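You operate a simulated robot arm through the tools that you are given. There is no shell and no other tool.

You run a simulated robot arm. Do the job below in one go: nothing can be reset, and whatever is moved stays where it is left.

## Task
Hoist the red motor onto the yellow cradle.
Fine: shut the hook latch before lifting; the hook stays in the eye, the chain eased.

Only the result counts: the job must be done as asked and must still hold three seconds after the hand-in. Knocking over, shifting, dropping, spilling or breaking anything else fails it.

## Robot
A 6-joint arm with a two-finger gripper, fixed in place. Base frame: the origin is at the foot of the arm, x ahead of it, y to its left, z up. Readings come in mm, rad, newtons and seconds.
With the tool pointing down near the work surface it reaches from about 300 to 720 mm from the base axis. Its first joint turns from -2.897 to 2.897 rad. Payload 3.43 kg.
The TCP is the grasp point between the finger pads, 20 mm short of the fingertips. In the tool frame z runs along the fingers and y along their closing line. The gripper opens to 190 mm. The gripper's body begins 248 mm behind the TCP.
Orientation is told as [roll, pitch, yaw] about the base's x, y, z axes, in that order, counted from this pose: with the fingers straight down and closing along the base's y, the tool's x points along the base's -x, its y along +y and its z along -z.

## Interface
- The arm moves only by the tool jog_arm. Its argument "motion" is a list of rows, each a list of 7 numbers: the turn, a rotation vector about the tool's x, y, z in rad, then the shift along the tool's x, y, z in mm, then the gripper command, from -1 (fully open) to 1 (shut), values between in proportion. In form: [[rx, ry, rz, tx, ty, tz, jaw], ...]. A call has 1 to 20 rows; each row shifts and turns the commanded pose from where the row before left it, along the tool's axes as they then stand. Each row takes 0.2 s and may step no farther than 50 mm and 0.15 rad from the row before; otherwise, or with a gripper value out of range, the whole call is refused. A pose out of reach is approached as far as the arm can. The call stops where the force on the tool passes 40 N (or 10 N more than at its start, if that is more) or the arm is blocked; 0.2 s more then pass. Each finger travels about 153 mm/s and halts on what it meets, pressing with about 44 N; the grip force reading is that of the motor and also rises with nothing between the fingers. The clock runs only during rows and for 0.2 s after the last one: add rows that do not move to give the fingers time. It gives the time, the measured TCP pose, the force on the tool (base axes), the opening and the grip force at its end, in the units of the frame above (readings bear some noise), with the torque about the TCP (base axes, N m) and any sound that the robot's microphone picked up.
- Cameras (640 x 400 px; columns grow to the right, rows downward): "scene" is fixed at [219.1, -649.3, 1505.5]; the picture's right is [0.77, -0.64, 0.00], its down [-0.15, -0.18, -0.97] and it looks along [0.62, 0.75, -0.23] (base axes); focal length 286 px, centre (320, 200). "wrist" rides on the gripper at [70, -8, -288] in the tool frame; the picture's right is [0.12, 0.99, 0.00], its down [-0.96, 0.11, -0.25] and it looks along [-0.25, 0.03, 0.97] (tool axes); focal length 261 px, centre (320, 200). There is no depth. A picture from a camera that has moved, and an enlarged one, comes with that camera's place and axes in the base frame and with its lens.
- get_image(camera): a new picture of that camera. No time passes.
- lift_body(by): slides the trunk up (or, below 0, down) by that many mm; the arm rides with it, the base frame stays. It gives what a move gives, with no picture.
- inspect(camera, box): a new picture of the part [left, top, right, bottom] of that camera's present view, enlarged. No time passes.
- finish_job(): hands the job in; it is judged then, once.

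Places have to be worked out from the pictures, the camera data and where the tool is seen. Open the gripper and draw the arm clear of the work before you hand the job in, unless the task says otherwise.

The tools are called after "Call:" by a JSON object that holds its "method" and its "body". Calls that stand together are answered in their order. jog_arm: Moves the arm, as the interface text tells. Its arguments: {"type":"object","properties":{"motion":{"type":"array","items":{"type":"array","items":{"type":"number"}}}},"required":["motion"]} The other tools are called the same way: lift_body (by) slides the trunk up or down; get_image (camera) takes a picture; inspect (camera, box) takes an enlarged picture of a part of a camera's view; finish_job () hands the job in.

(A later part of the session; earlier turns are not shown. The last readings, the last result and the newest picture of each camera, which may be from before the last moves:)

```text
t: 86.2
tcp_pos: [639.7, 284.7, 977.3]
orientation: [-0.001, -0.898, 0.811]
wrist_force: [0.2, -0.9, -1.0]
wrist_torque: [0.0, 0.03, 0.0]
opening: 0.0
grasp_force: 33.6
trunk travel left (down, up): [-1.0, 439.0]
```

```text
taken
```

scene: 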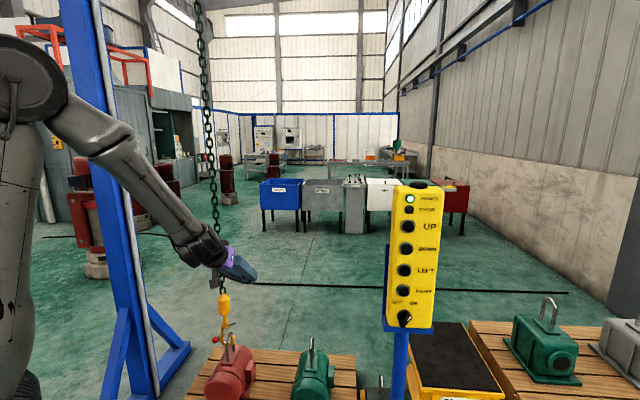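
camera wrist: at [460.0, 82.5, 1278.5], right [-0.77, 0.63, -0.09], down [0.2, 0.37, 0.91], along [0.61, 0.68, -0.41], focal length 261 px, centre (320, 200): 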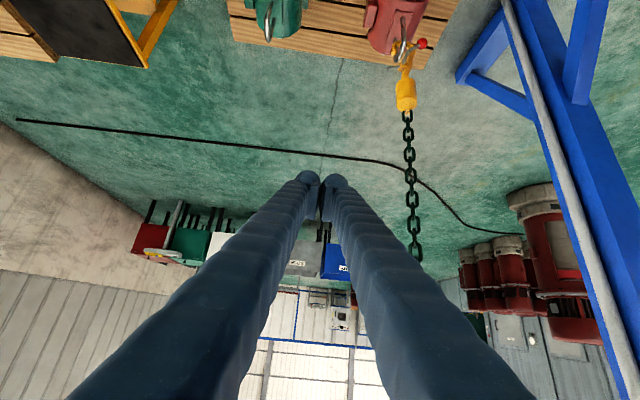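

I'll move in two stages toward a point in front of the ball, around (512, 563, 640), staying about 150 mm short of the hook line.

Call:
{"method": "jog_arm", "body": {"motion": [[0, 0, 0, 19.3, 28.4, 29.9, 1], [0, 0, 0, 19.3, 28.4, 29.9, 1], [0, 0, 0, 19.3, 28.4, 29.9, 1], [0, 0, 0, 19.3, 28.4, 29.9, 1], [0, 0, 0, 19.3, 28.4, 29.9, 1], [0, 0, 0, 19.3, 28.4, 29.9, 1]]}}

Call:
{"method": "get_image", "body": {"camera": "wrist"}}

Call:
{"method": "get_image", "body": {"camera": "scene"}}

```text
t: 87.6
tcp_pos: [586.1, 424.6, 842.7]
orientation: [0.061, -0.884, 0.771]
wrist_force: [-1.1, 0.0, 0.0]
wrist_torque: [0.05, 0.05, 0.08]
opening: 0.0
grasp_force: 34.4
out of reach, approached as far as the arm can: row 3, 4, 5, 6
trunk travel left (down, up): [-1.0, 439.0]
```

```text
taken
camera wrist: at [411.2, 218.6, 970.3], right [-0.78, 0.62, -0.05], down [0.23, 0.36, 0.91], along [0.58, 0.69, -0.42], focal length 261 px, centre (320, 200)
```

wrist: 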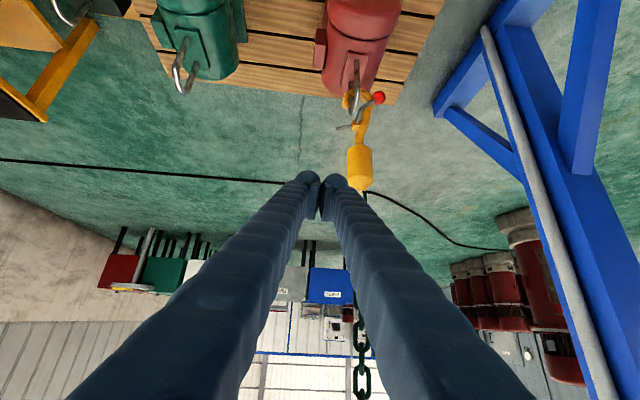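

```text
taken
```

scene: 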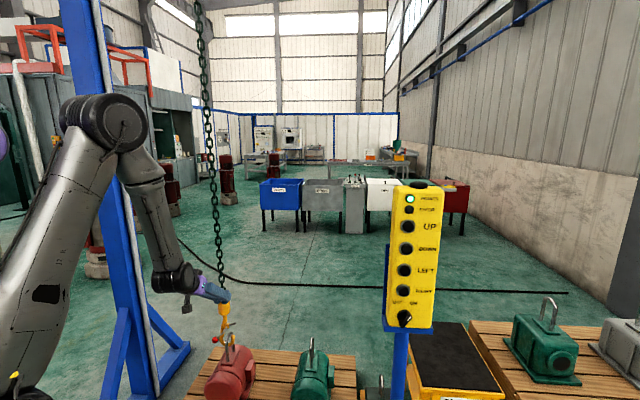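

The elbow folds too tightly when the wrist is close in, so I'll stay farther out: advance along the tool direction to about (640, 500, 790), still short of the hook plane.

Call:
{"method": "jog_arm", "body": {"motion": [[0, 0, 0, -5.6, 3.2, 35, 1], [0, 0, 0, -5.6, 3.2, 35, 1], [0, 0, 0, -5.6, 3.2, 35, 1]]}}

Call:
{"method": "get_image", "body": {"camera": "wrist"}}

Call:
{"method": "get_image", "body": {"camera": "scene"}}

```text
t: 88.4
tcp_pos: [661.9, 494.5, 817.8]
orientation: [0.026, -0.892, 0.796]
wrist_force: [-0.3, 0.6, 0.6]
wrist_torque: [0.01, -0.02, -0.04]
opening: 0.0
grasp_force: 34.4
out of reach, approached as far as the arm can: row 1, 2, 3
trunk travel left (down, up): [-1.0, 439.0]
```

```text
taken
camera wrist: at [485.0, 290.8, 942.7], right [-0.78, 0.63, -0.08], down [0.21, 0.37, 0.91], along [0.59, 0.69, -0.42], focal length 261 px, centre (320, 200)
```

wrist: 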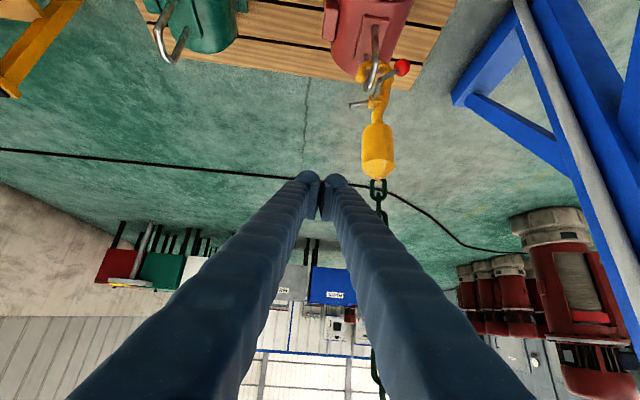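

```text
taken
```

scene: 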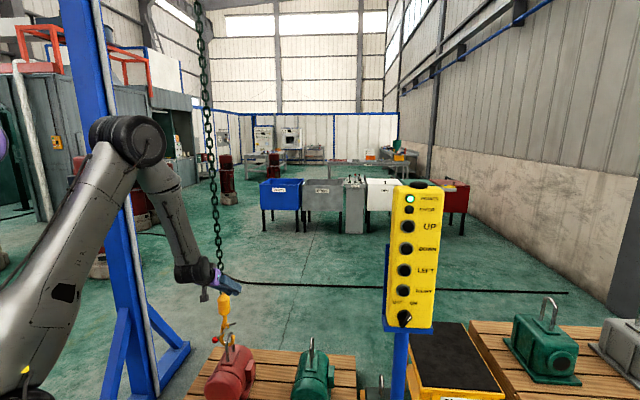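

The wrist seems limited in bending outward at this height, so I'll plan a steeper tool and pinch the ball from front and back instead. First I'll re-measure the ball, lever and hook from both cameras.

Call:
{"method": "inspect", "body": {"camera": "wrist", "box": [340, 40, 430, 110]}}

Call:
{"method": "inspect", "body": {"camera": "scene", "box": [203, 310, 253, 350]}}

```text
5.71 times, centred on (385, 75) of wrist
camera zoom: at [485.0, 290.8, 942.7], right [-0.78, 0.63, -0.08], down [0.21, 0.37, 0.91], along [0.59, 0.69, -0.42], focal length 1489 px, centre (-51, 914)
```

zoom: 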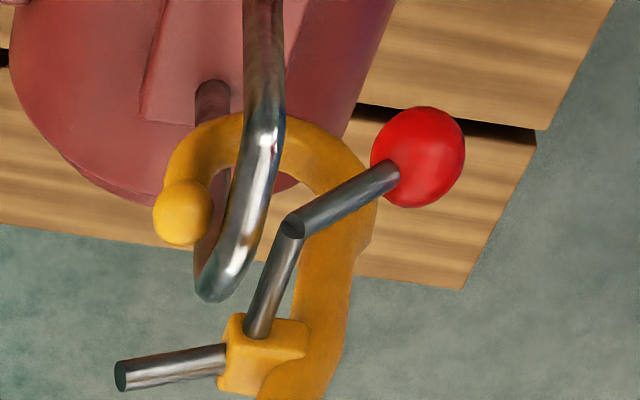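

```text
10.00 times, centred on (228, 330) of scene
camera zoom: at [219.1, -649.3, 1505.5], right [0.77, -0.64, 0.0], down [-0.15, -0.18, -0.97], along [0.62, 0.75, -0.23], focal length 2864 px, centre (1240, -1100)
```

zoom: 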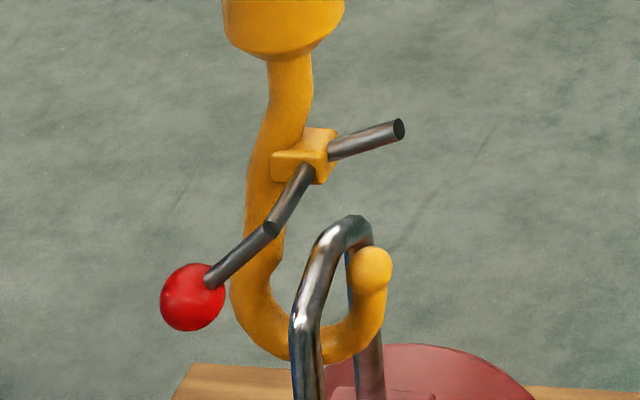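

Triangulated: ball centre (608, 642, 490), hook tip (694, 631, 469), bail bar centre (677, 643, 466), so the hook and eye are coplanar and the bar sits properly in the throat. I'll test what tool tilt is reachable here by steepening the pitch.

Call:
{"method": "jog_arm", "body": {"motion": [[0, 0.15, 0, 0, 0, 0, 1], [0, 0.15, 0, 0, 0, 0, 1]]}}

Call:
{"method": "get_image", "body": {"camera": "scene"}}

```text
t: 89.0
tcp_pos: [658.3, 497.5, 816.4]
orientation: [0.01, -0.623, 0.803]
wrist_force: [-1.6, 0.8, -1.0]
wrist_torque: [0.05, -0.09, -0.01]
opening: 0.0
grasp_force: 34.3
out of reach, approached as far as the arm can: row 2
trunk travel left (down, up): [-1.0, 439.0]
```

```text
taken
```

scene: 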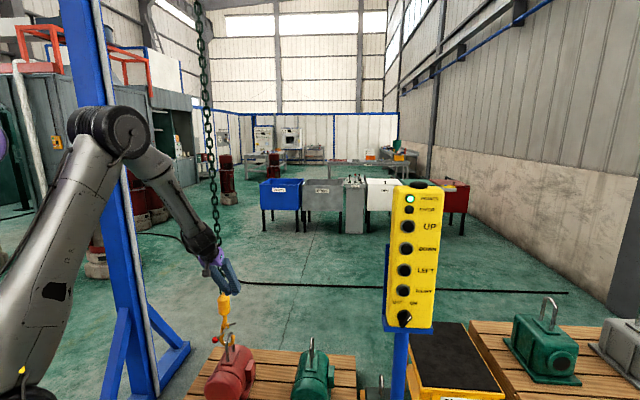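

Steepening nearly worked (pitch -0.62), which suggests a wrist singularity rather than a hard limit. I'll continue steepening slowly.

Call:
{"method": "jog_arm", "body": {"motion": [[0, 0, 0, 0, 0, 0, 1], [0, 0.08, 0, 0, 0, 0, 1], [0, 0.08, 0, 0, 0, 0, 1], [0, 0.08, 0, 0, 0, 0, 1], [0, 0, 0, 0, 0, 0, 1]]}}

Call:
{"method": "get_image", "body": {"camera": "wrist"}}

```text
t: 90.2
tcp_pos: [641.1, 519.2, 817.3]
orientation: [0.061, -0.483, 0.814]
wrist_force: [0.3, 0.0, -0.2]
wrist_torque: [0.03, 0.0, 0.03]
opening: 0.2
grasp_force: 33.9
out of reach, approached as far as the arm can: row 2, 3, 4
trunk travel left (down, up): [-1.0, 439.0]
```

```text
taken
camera wrist: at [524.9, 358.6, 1038.1], right [-0.81, 0.58, 0.0], down [0.43, 0.6, 0.67], along [0.39, 0.54, -0.74], focal length 261 px, centre (320, 200)
```

wrist: 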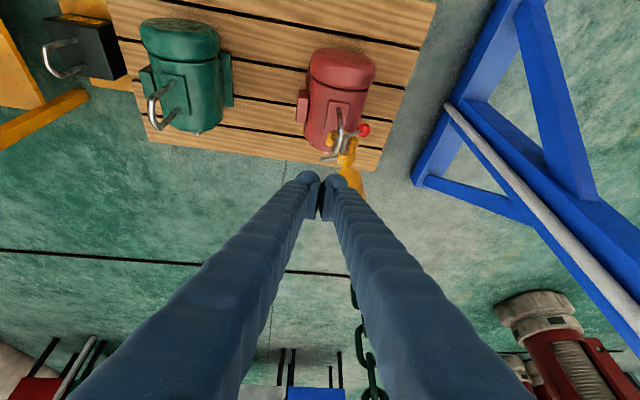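

The solver still reports a limit, so I'll look closely at the arm's posture to see which joint is constrained.

Call:
{"method": "inspect", "body": {"camera": "scene", "box": [0, 80, 280, 320]}}

```text
1.67 times, centred on (140, 200) of scene
camera zoom: at [219.1, -649.3, 1505.5], right [0.77, -0.64, 0.0], down [-0.15, -0.18, -0.97], along [0.62, 0.75, -0.23], focal length 477 px, centre (620, 200)
```

zoom: 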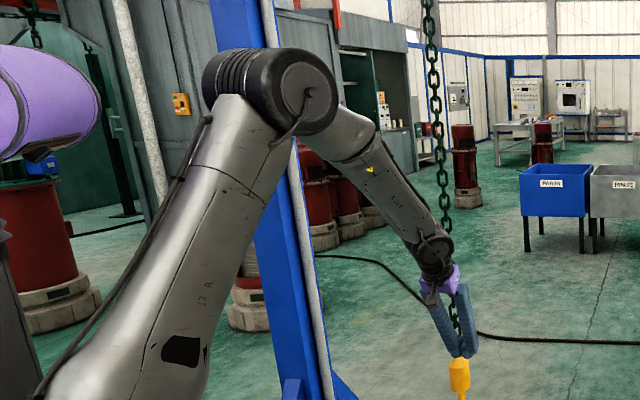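

The tool is nearly in line with the forearm there, a wrist singularity. I'll back out to the right, level the tool to about 15° below horizontal, and approach again farther out with the wrist clearly bent.

Call:
{"method": "jog_arm", "body": {"motion": [[0, 0, 0, 11.7, -29.7, -29.4, 1], [0, 0, 0, 11.7, -29.7, -29.4, 1], [0, 0, 0, 11.7, -29.7, -29.4, 1], [0, 0, 0, 11.7, -29.7, -29.4, 1], [0, 0, 0, 11.7, -29.7, -29.4, 1], [0, 0, 0, 11.7, -29.7, -29.4, 1], [0, 0, 0, 11.7, -29.7, -29.4, 1], [0, -0.12, 0, 0, 0, 0, 1], [0, -0.12, 0, 0, 0, 0, 1], [0, -0.12, 0, 0, 0, 0, 1], [0, -0.12, 0, 0, 0, 0, 1]]}}

Call:
{"method": "get_image", "body": {"camera": "scene"}}

```text
t: 92.6
tcp_pos: [691.5, 250.9, 951.5]
orientation: [0.092, -0.963, 0.767]
wrist_force: [0.6, 0.8, -0.3]
wrist_torque: [-0.06, -0.04, -0.06]
opening: 0.0
grasp_force: 34.3
trunk travel left (down, up): [-1.0, 439.0]
```

```text
taken
```

scene: 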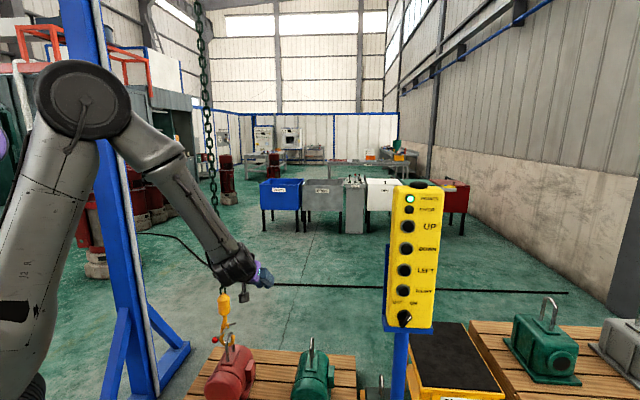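

That pose was reached cleanly. Now I'll pitch up toward horizontal and take out the roll.

Call:
{"method": "jog_arm", "body": {"motion": [[0.045, -0.12, 0, 0, 0, 0, 1], [0.045, -0.12, 0, 0, 0, 0, 1], [0, -0.12, 0, 0, 0, 0, 1], [0, 0, 0, 0, 0, 0, 1]]}}

Call:
{"method": "get_image", "body": {"camera": "scene"}}

Call:
{"method": "get_image", "body": {"camera": "wrist"}}

```text
t: 93.6
tcp_pos: [704.2, 247.8, 983.9]
orientation: [0.121, -1.302, 0.65]
wrist_force: [0.1, 0.4, 0.1]
wrist_torque: [-0.03, 0.04, 0.01]
opening: 0.1
grasp_force: 34.0
out of reach, approached as far as the arm can: row 2, 3
trunk travel left (down, up): [-1.0, 439.0]
```

```text
taken
```

scene: 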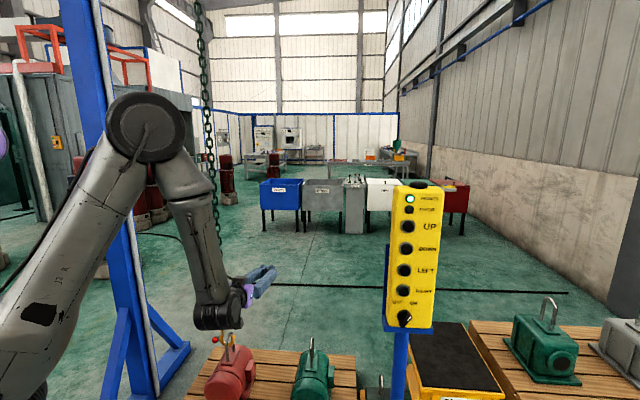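

```text
taken
camera wrist: at [496.4, 35.4, 989.9], right [-0.72, 0.69, -0.08], down [-0.05, 0.07, 1.0], along [0.7, 0.72, -0.02], focal length 261 px, centre (320, 200)
```

wrist: 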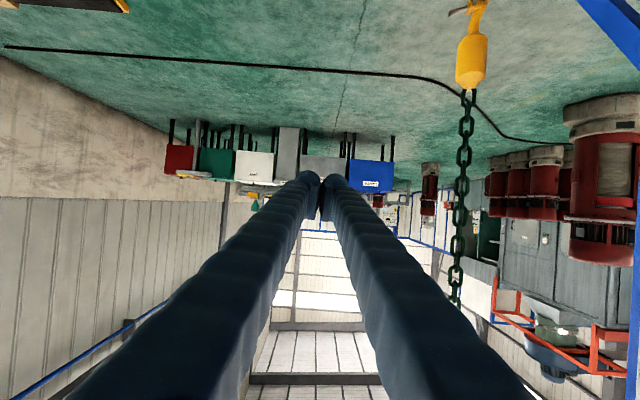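

The forearm is vertical with the tool bent outward about 80°. A heading of about 90° (pointing along +y) keeps the wrist in a comfortable sideways bend like at the panel, and the fingers can still slide under the ball. I'll turn the tool to that heading here.

Call:
{"method": "jog_arm", "body": {"motion": [[-0.1256, 0.0047, -0.041, 0, 0, 0, 1], [-0.1256, 0.0047, -0.041, 0, 0, 0, 1], [-0.1256, 0.0047, -0.041, 0, 0, 0, 1], [-0.1256, 0.0047, -0.041, 0, 0, 0, 1], [-0.1256, 0.0047, -0.041, 0, 0, 0, 1], [-0.1256, 0.0047, -0.041, 0, 0, 0, 1], [0, 0, 0, 0, 0, 0, 1]]}}

Call:
{"method": "get_image", "body": {"camera": "scene"}}

Call:
{"method": "get_image", "body": {"camera": "wrist"}}

```text
t: 95.2
tcp_pos: [705.4, 247.6, 980.5]
orientation: [-0.101, -1.283, 1.656]
wrist_force: [0.3, 0.1, -0.8]
wrist_torque: [0.1, 0.01, 0.09]
opening: 0.0
grasp_force: 34.2
trunk travel left (down, up): [-1.0, 439.0]
```

```text
taken
```

scene: 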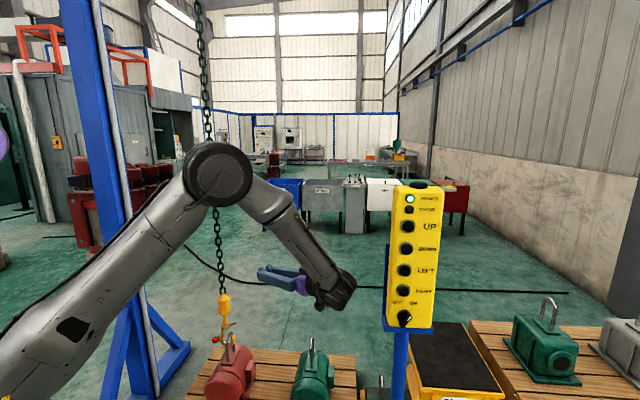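

```text
taken
camera wrist: at [707.6, -49.1, 995.1], right [-0.99, -0.02, -0.14], down [-0.14, 0.04, 0.99], along [-0.02, 1.0, -0.04], focal length 261 px, centre (320, 200)
```

wrist: 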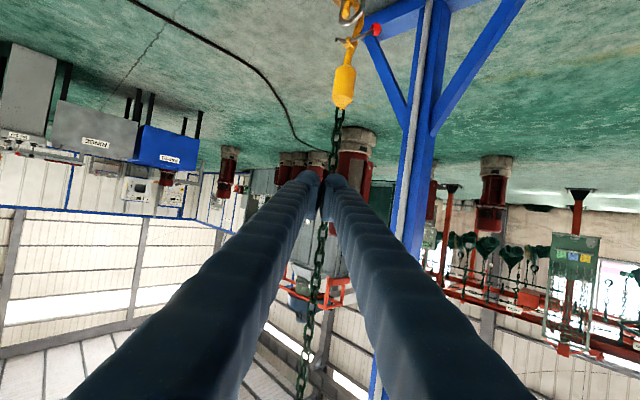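

The heading is now +y with the tool about 17° below horizontal. I'll move to a pre-approach point at about (596, 470, 600), in front of and above the ball height.

Call:
{"method": "jog_arm", "body": {"motion": [[0, 0, 0, 29.8, 12.2, 32, 1], [0, 0, 0, 29.8, 12.2, 32, 1], [0, 0, 0, 29.8, 12.2, 32, 1], [0, 0, 0, 29.8, 12.2, 32, 1], [0, 0, 0, 29.8, 12.2, 32, 1], [0, 0, 0, 29.8, 12.2, 32, 1], [0, 0, 0, 29.8, 12.2, 32, 1], [0, 0, 0, 29.8, 12.2, 32, 1]]}}

Call:
{"method": "get_image", "body": {"camera": "scene"}}

Call:
{"method": "get_image", "body": {"camera": "wrist"}}

```text
t: 97.0
tcp_pos: [666.5, 428.4, 698.5]
orientation: [-0.046, -1.278, 1.612]
wrist_force: [0.0, -0.3, 0.0]
wrist_torque: [-0.04, -0.04, 0.0]
opening: 0.0
grasp_force: 34.1
out of reach, approached as far as the arm can: row 6, 7, 8
trunk travel left (down, up): [-1.0, 439.0]
```

```text
taken
```

scene: 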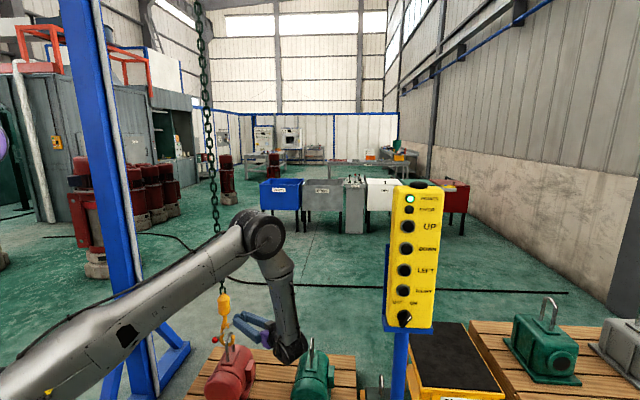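

```text
taken
camera wrist: at [672.7, 130.9, 713.8], right [-0.99, -0.03, -0.13], down [-0.13, 0.04, 0.99], along [-0.03, 1.0, -0.04], focal length 261 px, centre (320, 200)
```

wrist: 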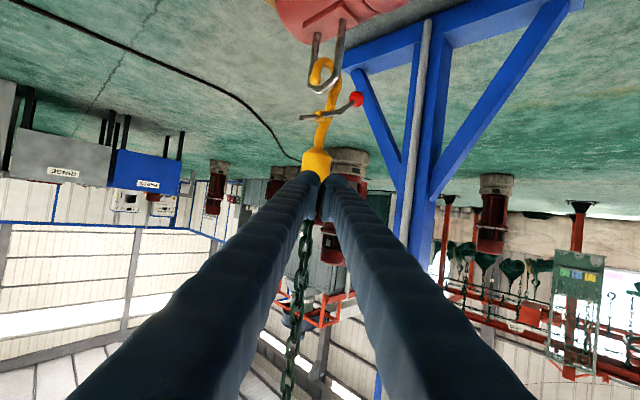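

The pattern of limits suggests the tool-roll joint is at its stop with the camera hanging underneath. I'll test a small roll about the tool axis to see which direction frees the wrist.

Call:
{"method": "jog_arm", "body": {"motion": [[0, 0, 0.12, 0, 0, 0, 1], [0, 0, 0.12, 0, 0, 0, 1]]}}

```text
t: 97.6
tcp_pos: [665.4, 427.0, 698.4]
orientation: [0.617, -1.217, 0.904]
wrist_force: [-0.4, -0.7, 0.3]
wrist_torque: [0.01, -0.01, -0.02]
opening: 0.4
grasp_force: 33.9
trunk travel left (down, up): [-1.0, 439.0]
```

Positive roll frees the wrist. I'll roll on to about 90° so the fingers' closing line becomes vertical.

Call:
{"method": "jog_arm", "body": {"motion": [[0, 0, 0.133, 0, 0, 0, 1], [0, 0, 0.133, 0, 0, 0, 1], [0, 0, 0.133, 0, 0, 0, 1], [0, 0, 0.133, 0, 0, 0, 1], [0, 0, 0.133, 0, 0, 0, 1], [0, 0, 0.133, 0, 0, 0, 1], [0, 0, 0.133, 0, 0, 0, 1], [0, 0, 0.133, 0, 0, 0, 1], [0, 0, 0.133, 0, 0, 0, 1], [0, 0, 0.133, 0, 0, 0, 1]]}}

Call:
{"method": "get_image", "body": {"camera": "wrist"}}

Call:
{"method": "get_image", "body": {"camera": "scene"}}

```text
t: 99.8
tcp_pos: [663.6, 428.2, 699.4]
orientation: [1.284, -0.028, -0.014]
wrist_force: [0.0, -0.7, 0.2]
wrist_torque: [0.01, 0.0, 0.03]
opening: 0.1
grasp_force: 34.5
trunk travel left (down, up): [-1.0, 439.0]
```

```text
taken
camera wrist: at [587.1, 149.5, 770.4], right [-0.14, 0.28, 0.95], down [0.95, -0.22, 0.21], along [0.27, 0.93, -0.24], focal length 261 px, centre (320, 200)
```

wrist: 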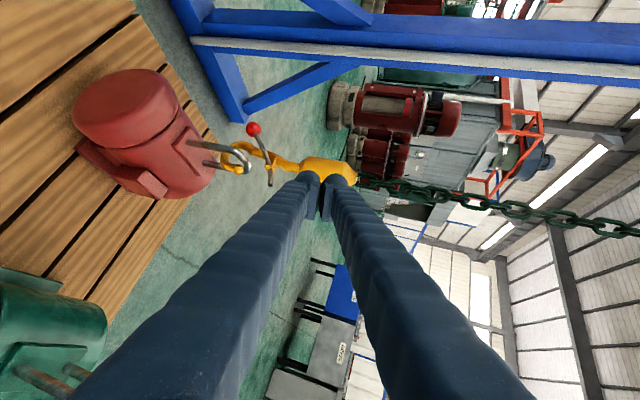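

```text
taken
```

scene: 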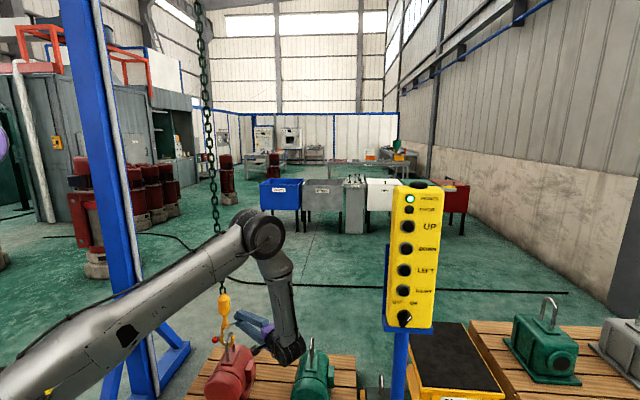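

Now the tool points along +y with the closing line vertical and the camera on the left side, giving a clear view of the ball and hook. I'll move toward a point in front of and below the ball in stages.

Call:
{"method": "jog_arm", "body": {"motion": [[0, 0, 0, 17.5, -28.2, 27.1, 1], [0, 0, 0, 17.5, -28.2, 27.1, 1], [0, 0, 0, 17.5, -28.2, 27.1, 1], [0, 0, 0, 17.5, -28.2, 27.1, 1]]}}

Call:
{"method": "get_image", "body": {"camera": "wrist"}}

Call:
{"method": "get_image", "body": {"camera": "scene"}}

```text
t: 100.8
tcp_pos: [598.3, 503.0, 559.3]
orientation: [1.285, -0.029, -0.014]
wrist_force: [-0.3, -0.8, 0.2]
wrist_torque: [-0.04, 0.01, 0.05]
opening: 0.0
grasp_force: 34.2
trunk travel left (down, up): [-1.0, 439.0]
```

```text
taken
camera wrist: at [520.7, 224.4, 630.4], right [-0.14, 0.28, 0.95], down [0.95, -0.22, 0.21], along [0.27, 0.93, -0.24], focal length 261 px, centre (320, 200)
```

wrist: 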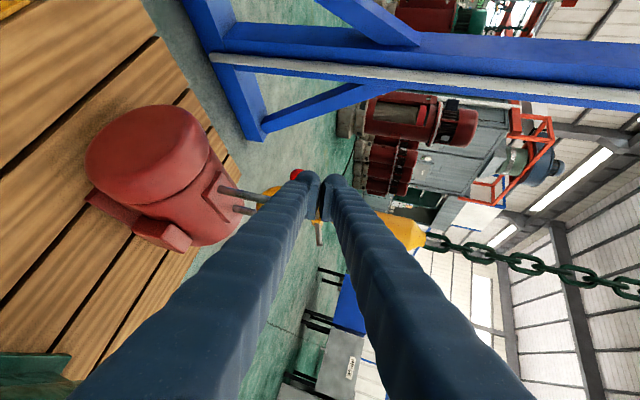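

```text
taken
```

scene: 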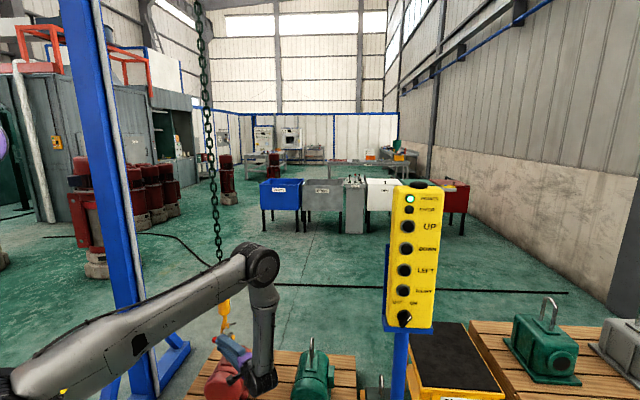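

That worked. Next I'll drop to about z = 430, below the ball, staying about 60 mm short of it.

Call:
{"method": "jog_arm", "body": {"motion": [[0, 0, 0, 1.3, -37.3, 25.6, 1], [0, 0, 0, 1.3, -37.3, 25.6, 1], [0, 0, 0, 1.3, -37.3, 25.6, 1]]}}

Call:
{"method": "get_image", "body": {"camera": "wrist"}}

Call:
{"method": "inspect", "body": {"camera": "scene", "box": [180, 280, 320, 400]}}

```text
t: 101.6
tcp_pos: [596.5, 546.1, 426.0]
orientation: [1.284, -0.03, -0.015]
wrist_force: [-0.8, -0.4, 0.6]
wrist_torque: [-0.06, 0.01, -0.01]
opening: 0.0
grasp_force: 33.9
trunk travel left (down, up): [-1.0, 439.0]
```

```text
taken
camera wrist: at [518.2, 267.1, 496.9], right [-0.14, 0.28, 0.95], down [0.95, -0.22, 0.21], along [0.27, 0.93, -0.24], focal length 261 px, centre (320, 200)
```

wrist: 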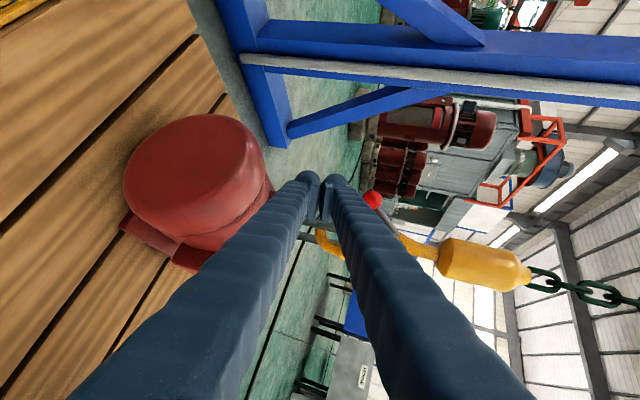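

```text
3.33 times, centred on (250, 340) of scene
camera zoom: at [219.1, -649.3, 1505.5], right [0.77, -0.64, 0.0], down [-0.15, -0.18, -0.97], along [0.62, 0.75, -0.23], focal length 955 px, centre (553, -267)
```

zoom: 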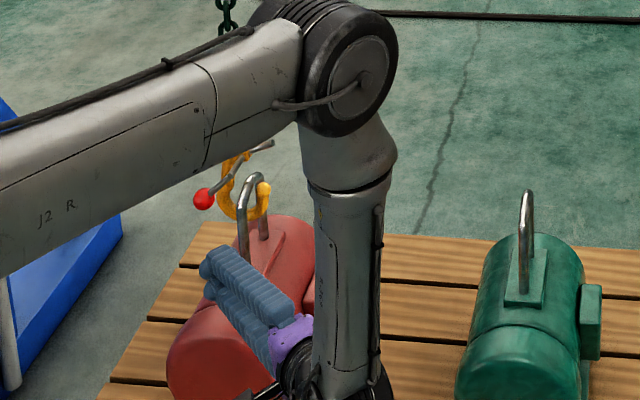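

Both cameras now show the closed fingers below and just short of the ball. I'll advance horizontally about 68 mm first and re-check.

Call:
{"method": "jog_arm", "body": {"motion": [[0, 0, 0, 0.8, 10.9, 32.2, 1], [0, 0, 0, 0.8, 10.9, 32.2, 1]]}}

Call:
{"method": "get_image", "body": {"camera": "wrist"}}

Call:
{"method": "inspect", "body": {"camera": "scene", "box": [190, 300, 270, 380]}}

```text
t: 102.2
tcp_pos: [598.1, 610.3, 429.9]
orientation: [1.284, -0.03, -0.014]
wrist_force: [-0.6, 0.1, -1.3]
wrist_torque: [0.01, 0.02, 0.08]
opening: 0.0
grasp_force: 34.7
trunk travel left (down, up): [-1.0, 439.0]
```

```text
taken
camera wrist: at [519.9, 332.2, 501.1], right [-0.14, 0.28, 0.95], down [0.95, -0.22, 0.21], along [0.27, 0.93, -0.24], focal length 261 px, centre (320, 200)
```

wrist: 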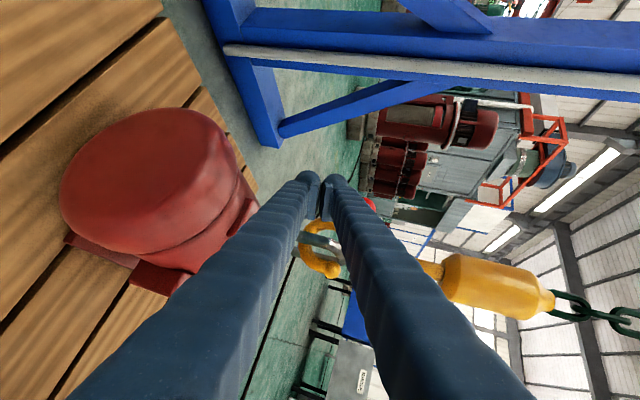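

```text
5.00 times, centred on (230, 340) of scene
camera zoom: at [219.1, -649.3, 1505.5], right [0.77, -0.64, 0.0], down [-0.15, -0.18, -0.97], along [0.62, 0.75, -0.23], focal length 1432 px, centre (770, -500)
```

zoom: 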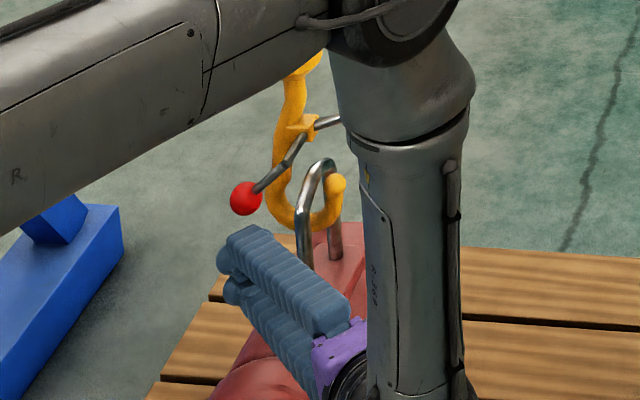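

The fingers are just below the ball. One more 38 mm advance puts them underneath it.

Call:
{"method": "jog_arm", "body": {"motion": [[0, 0, 0, 2, 5.4, 18.2, 1], [0, 0, 0, 2, 5.4, 18.2, 1]]}}

Call:
{"method": "get_image", "body": {"camera": "wrist"}}

Call:
{"method": "inspect", "body": {"camera": "scene", "box": [195, 300, 255, 360]}}

```text
t: 102.8
tcp_pos: [595.5, 649.3, 428.9]
orientation: [1.283, -0.028, -0.015]
wrist_force: [-0.4, -0.5, -1.5]
wrist_torque: [-0.02, 0.03, 0.04]
opening: 0.0
grasp_force: 34.6
trunk travel left (down, up): [-1.0, 439.0]
```

```text
taken
camera wrist: at [516.9, 371.1, 501.1], right [-0.14, 0.28, 0.95], down [0.95, -0.22, 0.21], along [0.27, 0.93, -0.24], focal length 261 px, centre (320, 200)
```

wrist: 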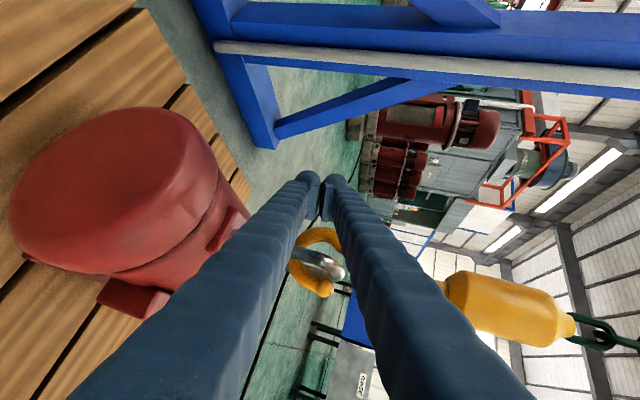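

```text
6.67 times, centred on (225, 330) of scene
camera zoom: at [219.1, -649.3, 1505.5], right [0.77, -0.64, 0.0], down [-0.15, -0.18, -0.97], along [0.62, 0.75, -0.23], focal length 1909 px, centre (953, -667)
```

zoom: 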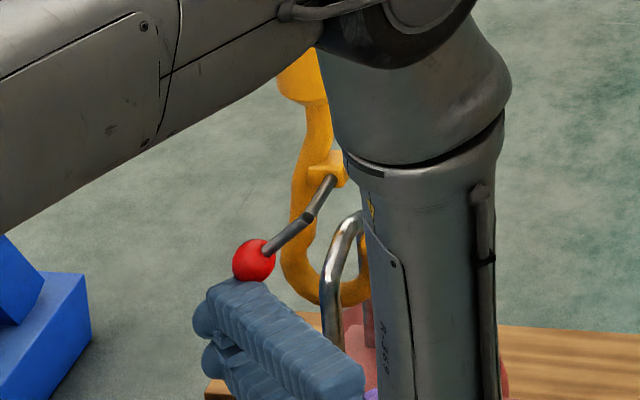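

The ball sits directly above the finger near its tip. I'll raise straight up in small steps, watching force and the lever.

Call:
{"method": "jog_arm", "body": {"motion": [[0, 0, 0, 0, 5.75, -1.7, 1], [0, 0, 0, 0, 5.75, -1.7, 1], [0, 0, 0, 0, 5.75, -1.7, 1]]}}

Call:
{"method": "inspect", "body": {"camera": "scene", "box": [195, 300, 255, 360]}}

```text
t: 103.6
tcp_pos: [594.6, 649.2, 449.5]
orientation: [1.281, -0.03, -0.013]
wrist_force: [-1.8, 0.4, -1.3]
wrist_torque: [0.01, -0.03, 0.05]
opening: 0.0
grasp_force: 34.1
trunk travel left (down, up): [-1.0, 439.0]
```

```text
6.67 times, centred on (225, 330) of scene
camera zoom: at [219.1, -649.3, 1505.5], right [0.77, -0.64, 0.0], down [-0.15, -0.18, -0.97], along [0.62, 0.75, -0.23], focal length 1909 px, centre (953, -667)
```

zoom: 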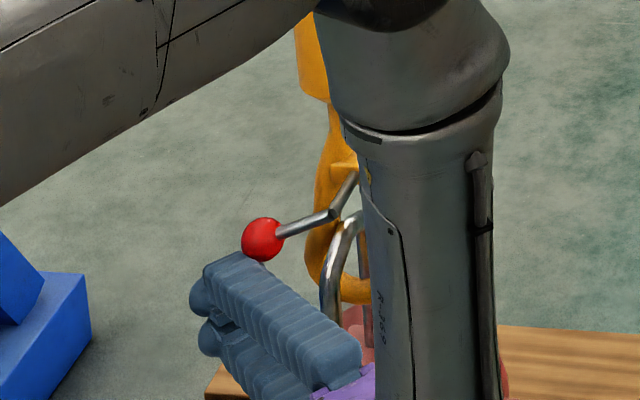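

The lever is rotating up; the hook shifted a bit to the right against the bail, with almost no force. Continuing upward in small steps.

Call:
{"method": "jog_arm", "body": {"motion": [[0, 0, 0, 0, 5.75, -1.7, 1], [0, 0, 0, 0, 5.75, -1.7, 1], [0, 0, 0, 0, 5.75, -1.7, 1]]}}

Call:
{"method": "inspect", "body": {"camera": "scene", "box": [195, 300, 255, 360]}}

Call:
{"method": "get_image", "body": {"camera": "wrist"}}

```text
t: 104.4
tcp_pos: [593.8, 649.6, 468.3]
orientation: [1.284, -0.03, -0.014]
wrist_force: [0.1, -0.5, -0.4]
wrist_torque: [0.05, -0.01, -0.03]
opening: 0.0
grasp_force: 33.6
trunk travel left (down, up): [-1.0, 439.0]
```

```text
6.67 times, centred on (225, 330) of scene
camera zoom: at [219.1, -649.3, 1505.5], right [0.77, -0.64, 0.0], down [-0.15, -0.18, -0.97], along [0.62, 0.75, -0.23], focal length 1909 px, centre (953, -667)
```

zoom: 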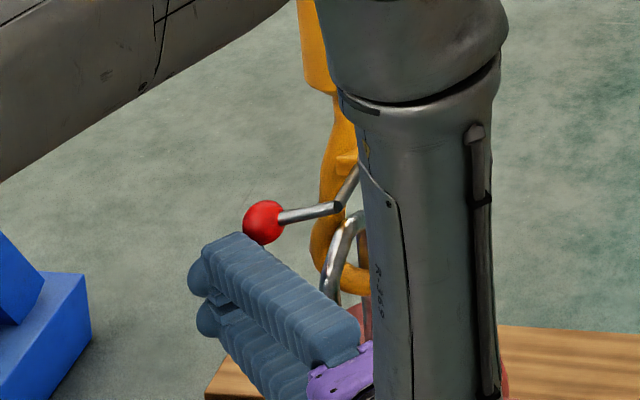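

```text
taken
camera wrist: at [516.6, 371.8, 537.7], right [-0.14, 0.28, 0.95], down [0.95, -0.22, 0.21], along [0.27, 0.93, -0.24], focal length 261 px, centre (320, 200)
```

wrist: 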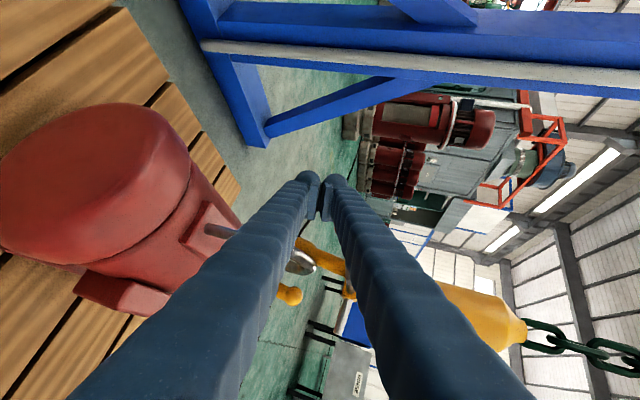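

The lever is nearly horizontal now. I'll keep going upward.

Call:
{"method": "jog_arm", "body": {"motion": [[0, 0, 0, 0, 5.75, -1.7, 1], [0, 0, 0, 0, 5.75, -1.7, 1], [0, 0, 0, 0, 5.75, -1.7, 1]]}}

Call:
{"method": "inspect", "body": {"camera": "scene", "box": [195, 300, 255, 360]}}

```text
t: 105.2
tcp_pos: [592.4, 648.6, 484.9]
orientation: [1.283, -0.03, -0.01]
wrist_force: [-17.6, -1.9, -2.9]
wrist_torque: [0.08, -0.34, 0.27]
opening: 0.0
grasp_force: 34.5
trunk travel left (down, up): [-1.0, 439.0]
```

```text
6.67 times, centred on (225, 330) of scene
camera zoom: at [219.1, -649.3, 1505.5], right [0.77, -0.64, 0.0], down [-0.15, -0.18, -0.97], along [0.62, 0.75, -0.23], focal length 1909 px, centre (953, -667)
```

zoom: 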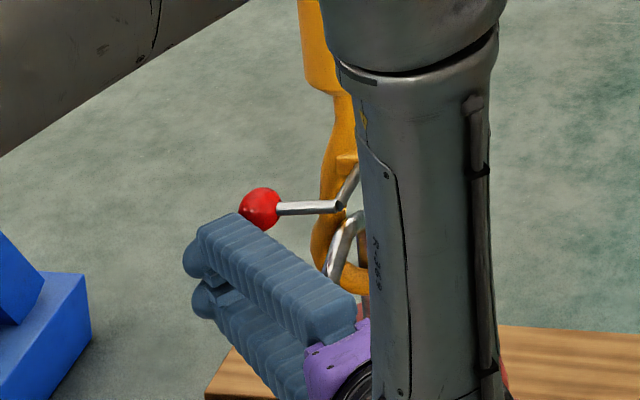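

A sideways force of about 18 N in x has appeared, so the ball is probably riding on the finger's right edge. I'll check the pictures before continuing.

Call:
{"method": "get_image", "body": {"camera": "wrist"}}

Call:
{"method": "inspect", "body": {"camera": "scene", "box": [205, 305, 245, 345]}}

Call:
{"method": "inspect", "body": {"camera": "wrist", "box": [260, 150, 400, 310]}}

```text
taken
camera wrist: at [515.6, 370.8, 556.1], right [-0.14, 0.28, 0.95], down [0.95, -0.21, 0.21], along [0.26, 0.93, -0.24], focal length 261 px, centre (320, 200)
```

wrist: 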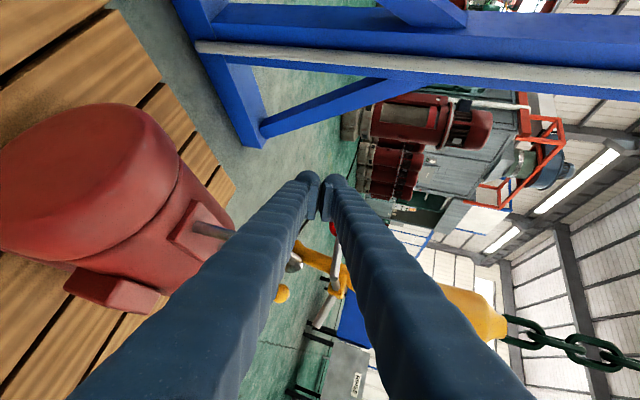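

```text
10.00 times, centred on (225, 325) of scene
camera zoom: at [219.1, -649.3, 1505.5], right [0.77, -0.64, 0.0], down [-0.15, -0.18, -0.97], along [0.62, 0.75, -0.23], focal length 2864 px, centre (1270, -1050)
```

zoom: 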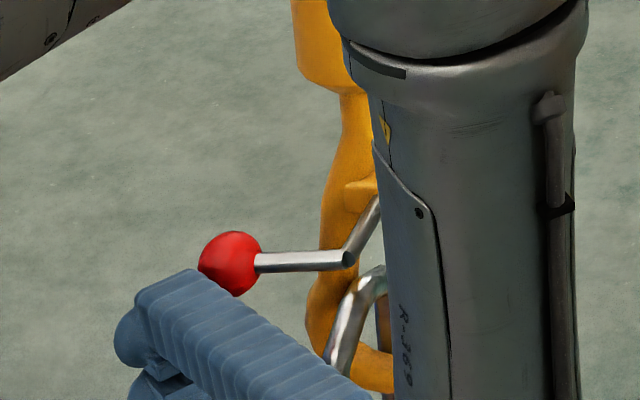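

```text
2.50 times, centred on (330, 230) of wrist
camera zoom: at [515.6, 370.8, 556.1], right [-0.14, 0.28, 0.95], down [0.95, -0.21, 0.21], along [0.26, 0.93, -0.24], focal length 652 px, centre (295, 125)
```

zoom: 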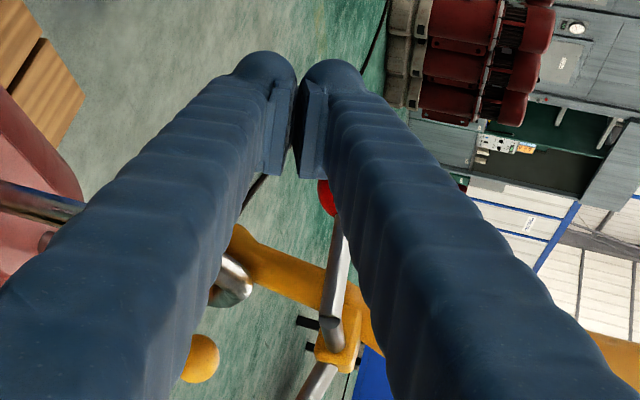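

The ball has slid off the right side of the finger, because the finger was centred about 14 mm left of it. I'll back off left and down, let the hook settle, and come again properly centred and with a better heading.

Call:
{"method": "jog_arm", "body": {"motion": [[0, 0, 0, 8, 0, 0, 1], [0, 0, 0, 4, -14.4, 4.2, 1], [0, 0, 0, 0, -14.4, 4.2, 1], [0, 0, 0, 0, -14.4, 4.2, 1], [0, 0, 0, 0, -14.4, 4.2, 1], [0, 0, 0, 0, -10, -30, 1], [0, 0, 0, 0, -10, -30, 1], [0, 0, 0, 0, 0, 0, 1], [0, 0, 0, 0, 0, 0, 1]]}}

Call:
{"method": "inspect", "body": {"camera": "scene", "box": [195, 300, 255, 360]}}

Call:
{"method": "get_image", "body": {"camera": "wrist"}}

```text
t: 107.2
tcp_pos: [585.0, 586.5, 423.0]
orientation: [1.285, -0.03, -0.012]
wrist_force: [0.5, -1.3, -0.5]
wrist_torque: [-0.02, 0.02, 0.02]
opening: 0.3
grasp_force: 34.0
trunk travel left (down, up): [-1.0, 439.0]
```

```text
6.67 times, centred on (225, 330) of scene
camera zoom: at [219.1, -649.3, 1505.5], right [0.77, -0.64, 0.0], down [-0.15, -0.18, -0.97], along [0.62, 0.75, -0.23], focal length 1909 px, centre (953, -667)
```

zoom: 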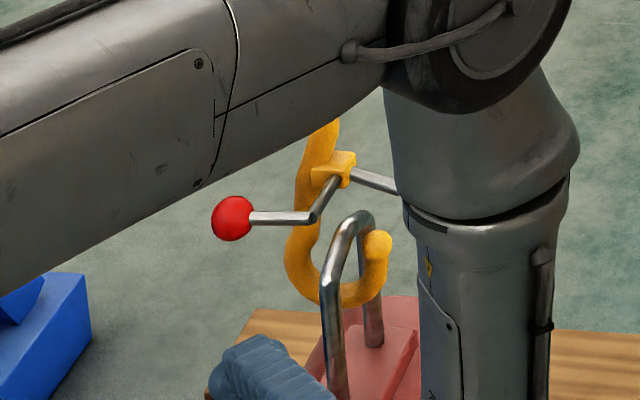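

```text
taken
camera wrist: at [506.6, 308.6, 493.8], right [-0.14, 0.28, 0.95], down [0.95, -0.22, 0.21], along [0.27, 0.93, -0.24], focal length 261 px, centre (320, 200)
```

wrist: 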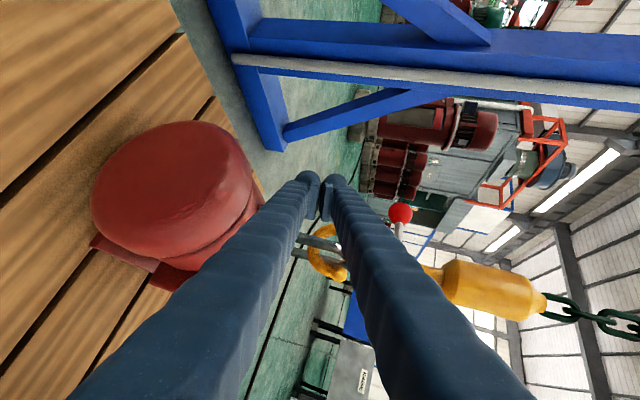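

The lever has friction and stayed horizontal, with the latch bar already swung partly down: the ball is now at about (596, 654, 529). I'll place the finger centred right under it.

Call:
{"method": "jog_arm", "body": {"motion": [[0, 0, 0, -5, 18.2, 20.4, 1], [0, 0, 0, -5, 18.2, 20.4, 1], [0, 0, 0, -5, 18.2, 20.4, 1]]}}

Call:
{"method": "get_image", "body": {"camera": "wrist"}}

Call:
{"method": "inspect", "body": {"camera": "scene", "box": [195, 300, 255, 360]}}

```text
t: 108.0
tcp_pos: [601.1, 660.9, 458.2]
orientation: [1.284, -0.03, -0.014]
wrist_force: [-0.2, -0.5, -0.6]
wrist_torque: [-0.01, 0.01, 0.02]
opening: 0.1
grasp_force: 34.4
trunk travel left (down, up): [-1.0, 439.0]
```

```text
taken
camera wrist: at [522.2, 383.1, 529.2], right [-0.14, 0.28, 0.95], down [0.95, -0.22, 0.21], along [0.27, 0.93, -0.24], focal length 261 px, centre (320, 200)
```

wrist: 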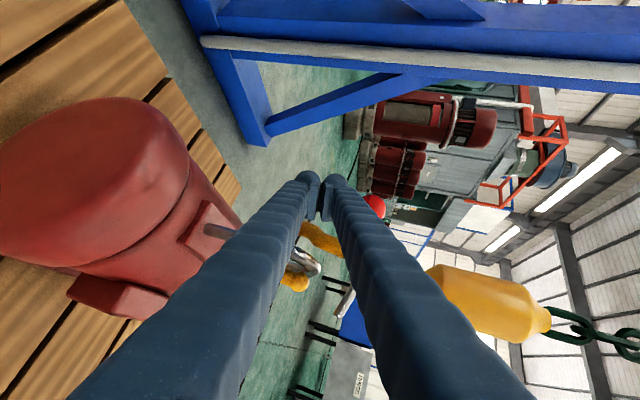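

```text
6.67 times, centred on (225, 330) of scene
camera zoom: at [219.1, -649.3, 1505.5], right [0.77, -0.64, 0.0], down [-0.15, -0.18, -0.97], along [0.62, 0.75, -0.23], focal length 1909 px, centre (953, -667)
```

zoom: 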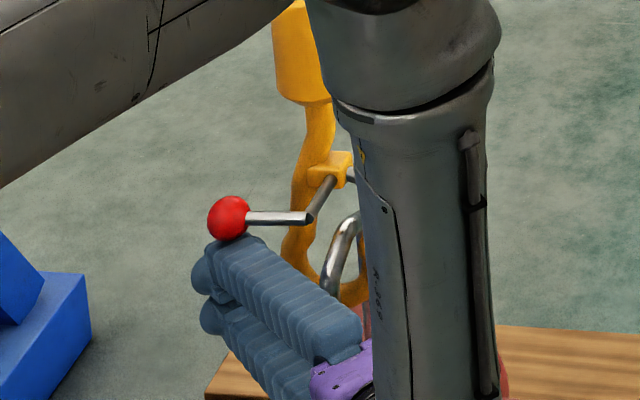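

The ball is directly above the finger near the tip. Raising in small steps again.

Call:
{"method": "jog_arm", "body": {"motion": [[0, 0, 0, 0, 5.75, -1.7, 1], [0, 0, 0, 0, 5.75, -1.7, 1], [0, 0, 0, 0, 5.75, -1.7, 1], [0, 0, 0, 0, 5.75, -1.7, 1]]}}

Call:
{"method": "inspect", "body": {"camera": "scene", "box": [195, 300, 255, 360]}}

Call:
{"method": "inspect", "body": {"camera": "wrist", "box": [260, 150, 420, 310]}}

```text
t: 109.0
tcp_pos: [596.5, 660.5, 482.0]
orientation: [1.284, -0.031, -0.013]
wrist_force: [-0.4, 0.7, 0.5]
wrist_torque: [0.03, 0.03, 0.01]
opening: 0.1
grasp_force: 35.1
trunk travel left (down, up): [-1.0, 439.0]
```

```text
6.67 times, centred on (225, 330) of scene
camera zoom: at [219.1, -649.3, 1505.5], right [0.77, -0.64, 0.0], down [-0.15, -0.18, -0.97], along [0.62, 0.75, -0.23], focal length 1909 px, centre (953, -667)
```

zoom: 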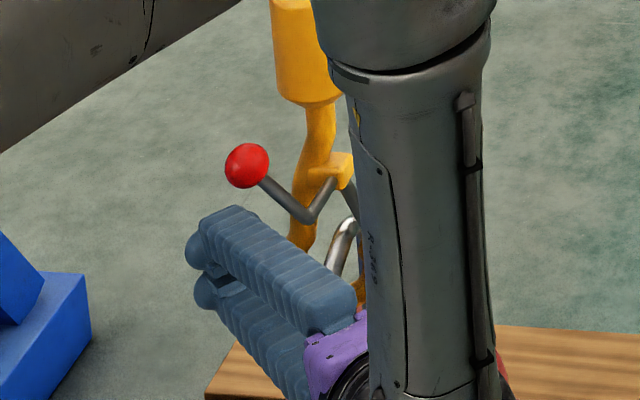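

```text
2.50 times, centred on (340, 230) of wrist
camera zoom: at [519.9, 382.2, 553.5], right [-0.14, 0.28, 0.95], down [0.95, -0.22, 0.21], along [0.27, 0.93, -0.24], focal length 652 px, centre (270, 125)
```

zoom: 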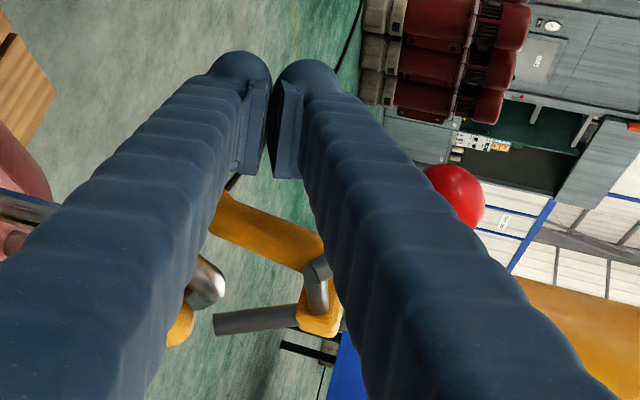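

The lever has snapped over: the ball is up at about (608, 642, 575) and the latch bar now points down toward the hook tip. I'll back the arm straight out and verify the latch in an unobstructed view.

Call:
{"method": "jog_arm", "body": {"motion": [[0, 0, 0, 0, -14.4, 4.2, 1], [0, 0, 0, 0, -14.4, 4.2, 1], [0, 0, 0, 3, -10, -34, 1], [0, 0, 0, 3, -10, -34, 1], [0, 0, 0, 0, -10, -34, 1], [0, 0, 0, 0, 15, -42, 1], [0, 0, 0, 0, 25, -38, 1], [0, 0, 0, -15, 30, -30, 1], [0, 0, 0, -20, 30, -30, 1], [0, 0, 0, -20, 30, -30, 1]]}}

Call:
{"method": "inspect", "body": {"camera": "scene", "box": [195, 300, 255, 360]}}

Call:
{"method": "get_image", "body": {"camera": "wrist"}}

Call:
{"method": "get_image", "body": {"camera": "scene"}}

```text
t: 111.2
tcp_pos: [640.2, 425.3, 626.9]
orientation: [1.283, -0.03, -0.011]
wrist_force: [-0.8, 0.0, -0.5]
wrist_torque: [0.03, -0.02, 0.01]
opening: 0.0
grasp_force: 34.6
trunk travel left (down, up): [-1.0, 439.0]
```

```text
6.67 times, centred on (225, 330) of scene
camera zoom: at [219.1, -649.3, 1505.5], right [0.77, -0.64, 0.0], down [-0.15, -0.18, -0.97], along [0.62, 0.75, -0.23], focal length 1909 px, centre (953, -667)
```

zoom: 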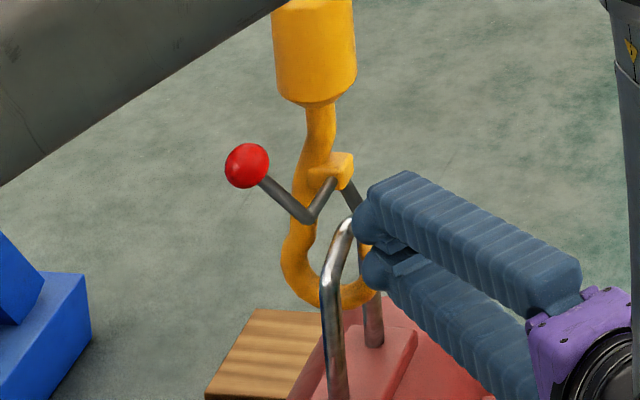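

```text
taken
camera wrist: at [563.2, 146.9, 699.6], right [-0.14, 0.28, 0.95], down [0.95, -0.22, 0.21], along [0.26, 0.93, -0.24], focal length 261 px, centre (320, 200)
```

wrist: 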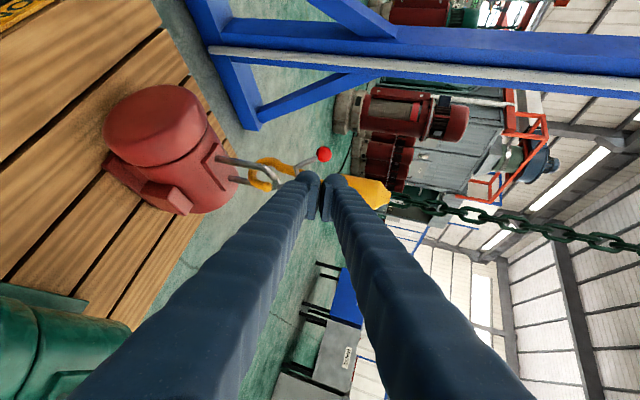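

```text
taken
```

scene: 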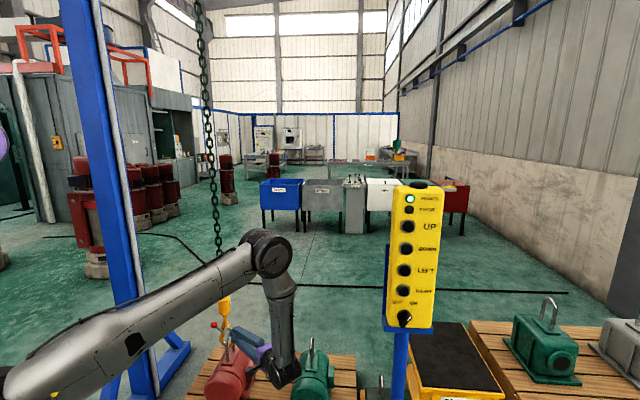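

The latch is shut: the bar runs from the lug down to the tip with the bail enclosed. Now I'll bring the arm back up and away toward the panel.

Call:
{"method": "jog_arm", "body": {"motion": [[0, 0, 0, -7.2, 32, -30, 1], [0, 0, 0, -7.2, 32, -30, 1], [0, 0, 0, -7.2, 32, -30, 1], [0, 0, 0, -7.2, 32, -30, 1], [0, 0, 0, -7.2, 32, -30, 1], [0, 0, 0, -7.2, 32, -30, 1], [0, 0, 0, -7.2, 32, -30, 1], [0, 0, 0, -7.2, 32, -30, 1], [0, 0, 0, -7.2, 32, -30, 1]]}}

Call:
{"method": "inspect", "body": {"camera": "scene", "box": [205, 310, 255, 360]}}

Call:
{"method": "get_image", "body": {"camera": "scene"}}

```text
t: 113.2
tcp_pos: [691.7, 248.1, 983.0]
orientation: [1.283, -0.029, -0.015]
wrist_force: [0.1, 1.1, -0.1]
wrist_torque: [0.05, 0.03, 0.06]
opening: 0.0
grasp_force: 34.5
trunk travel left (down, up): [-1.0, 439.0]
```

```text
8.00 times, centred on (230, 335) of scene
camera zoom: at [219.1, -649.3, 1505.5], right [0.77, -0.64, 0.0], down [-0.15, -0.18, -0.97], along [0.62, 0.75, -0.23], focal length 2291 px, centre (1040, -880)
```

zoom: 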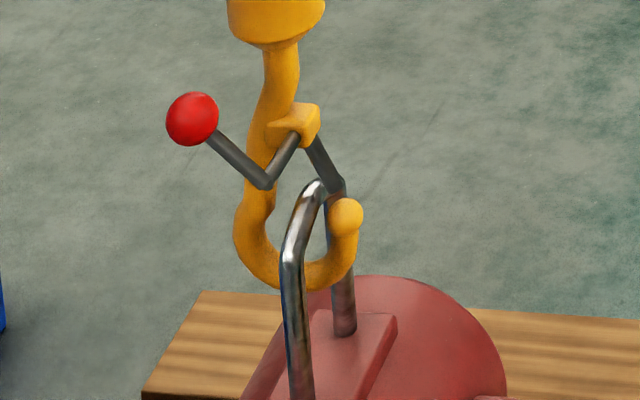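

```text
taken
```

scene: 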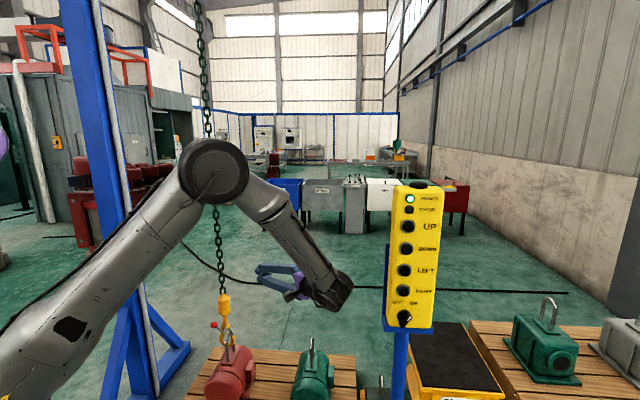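

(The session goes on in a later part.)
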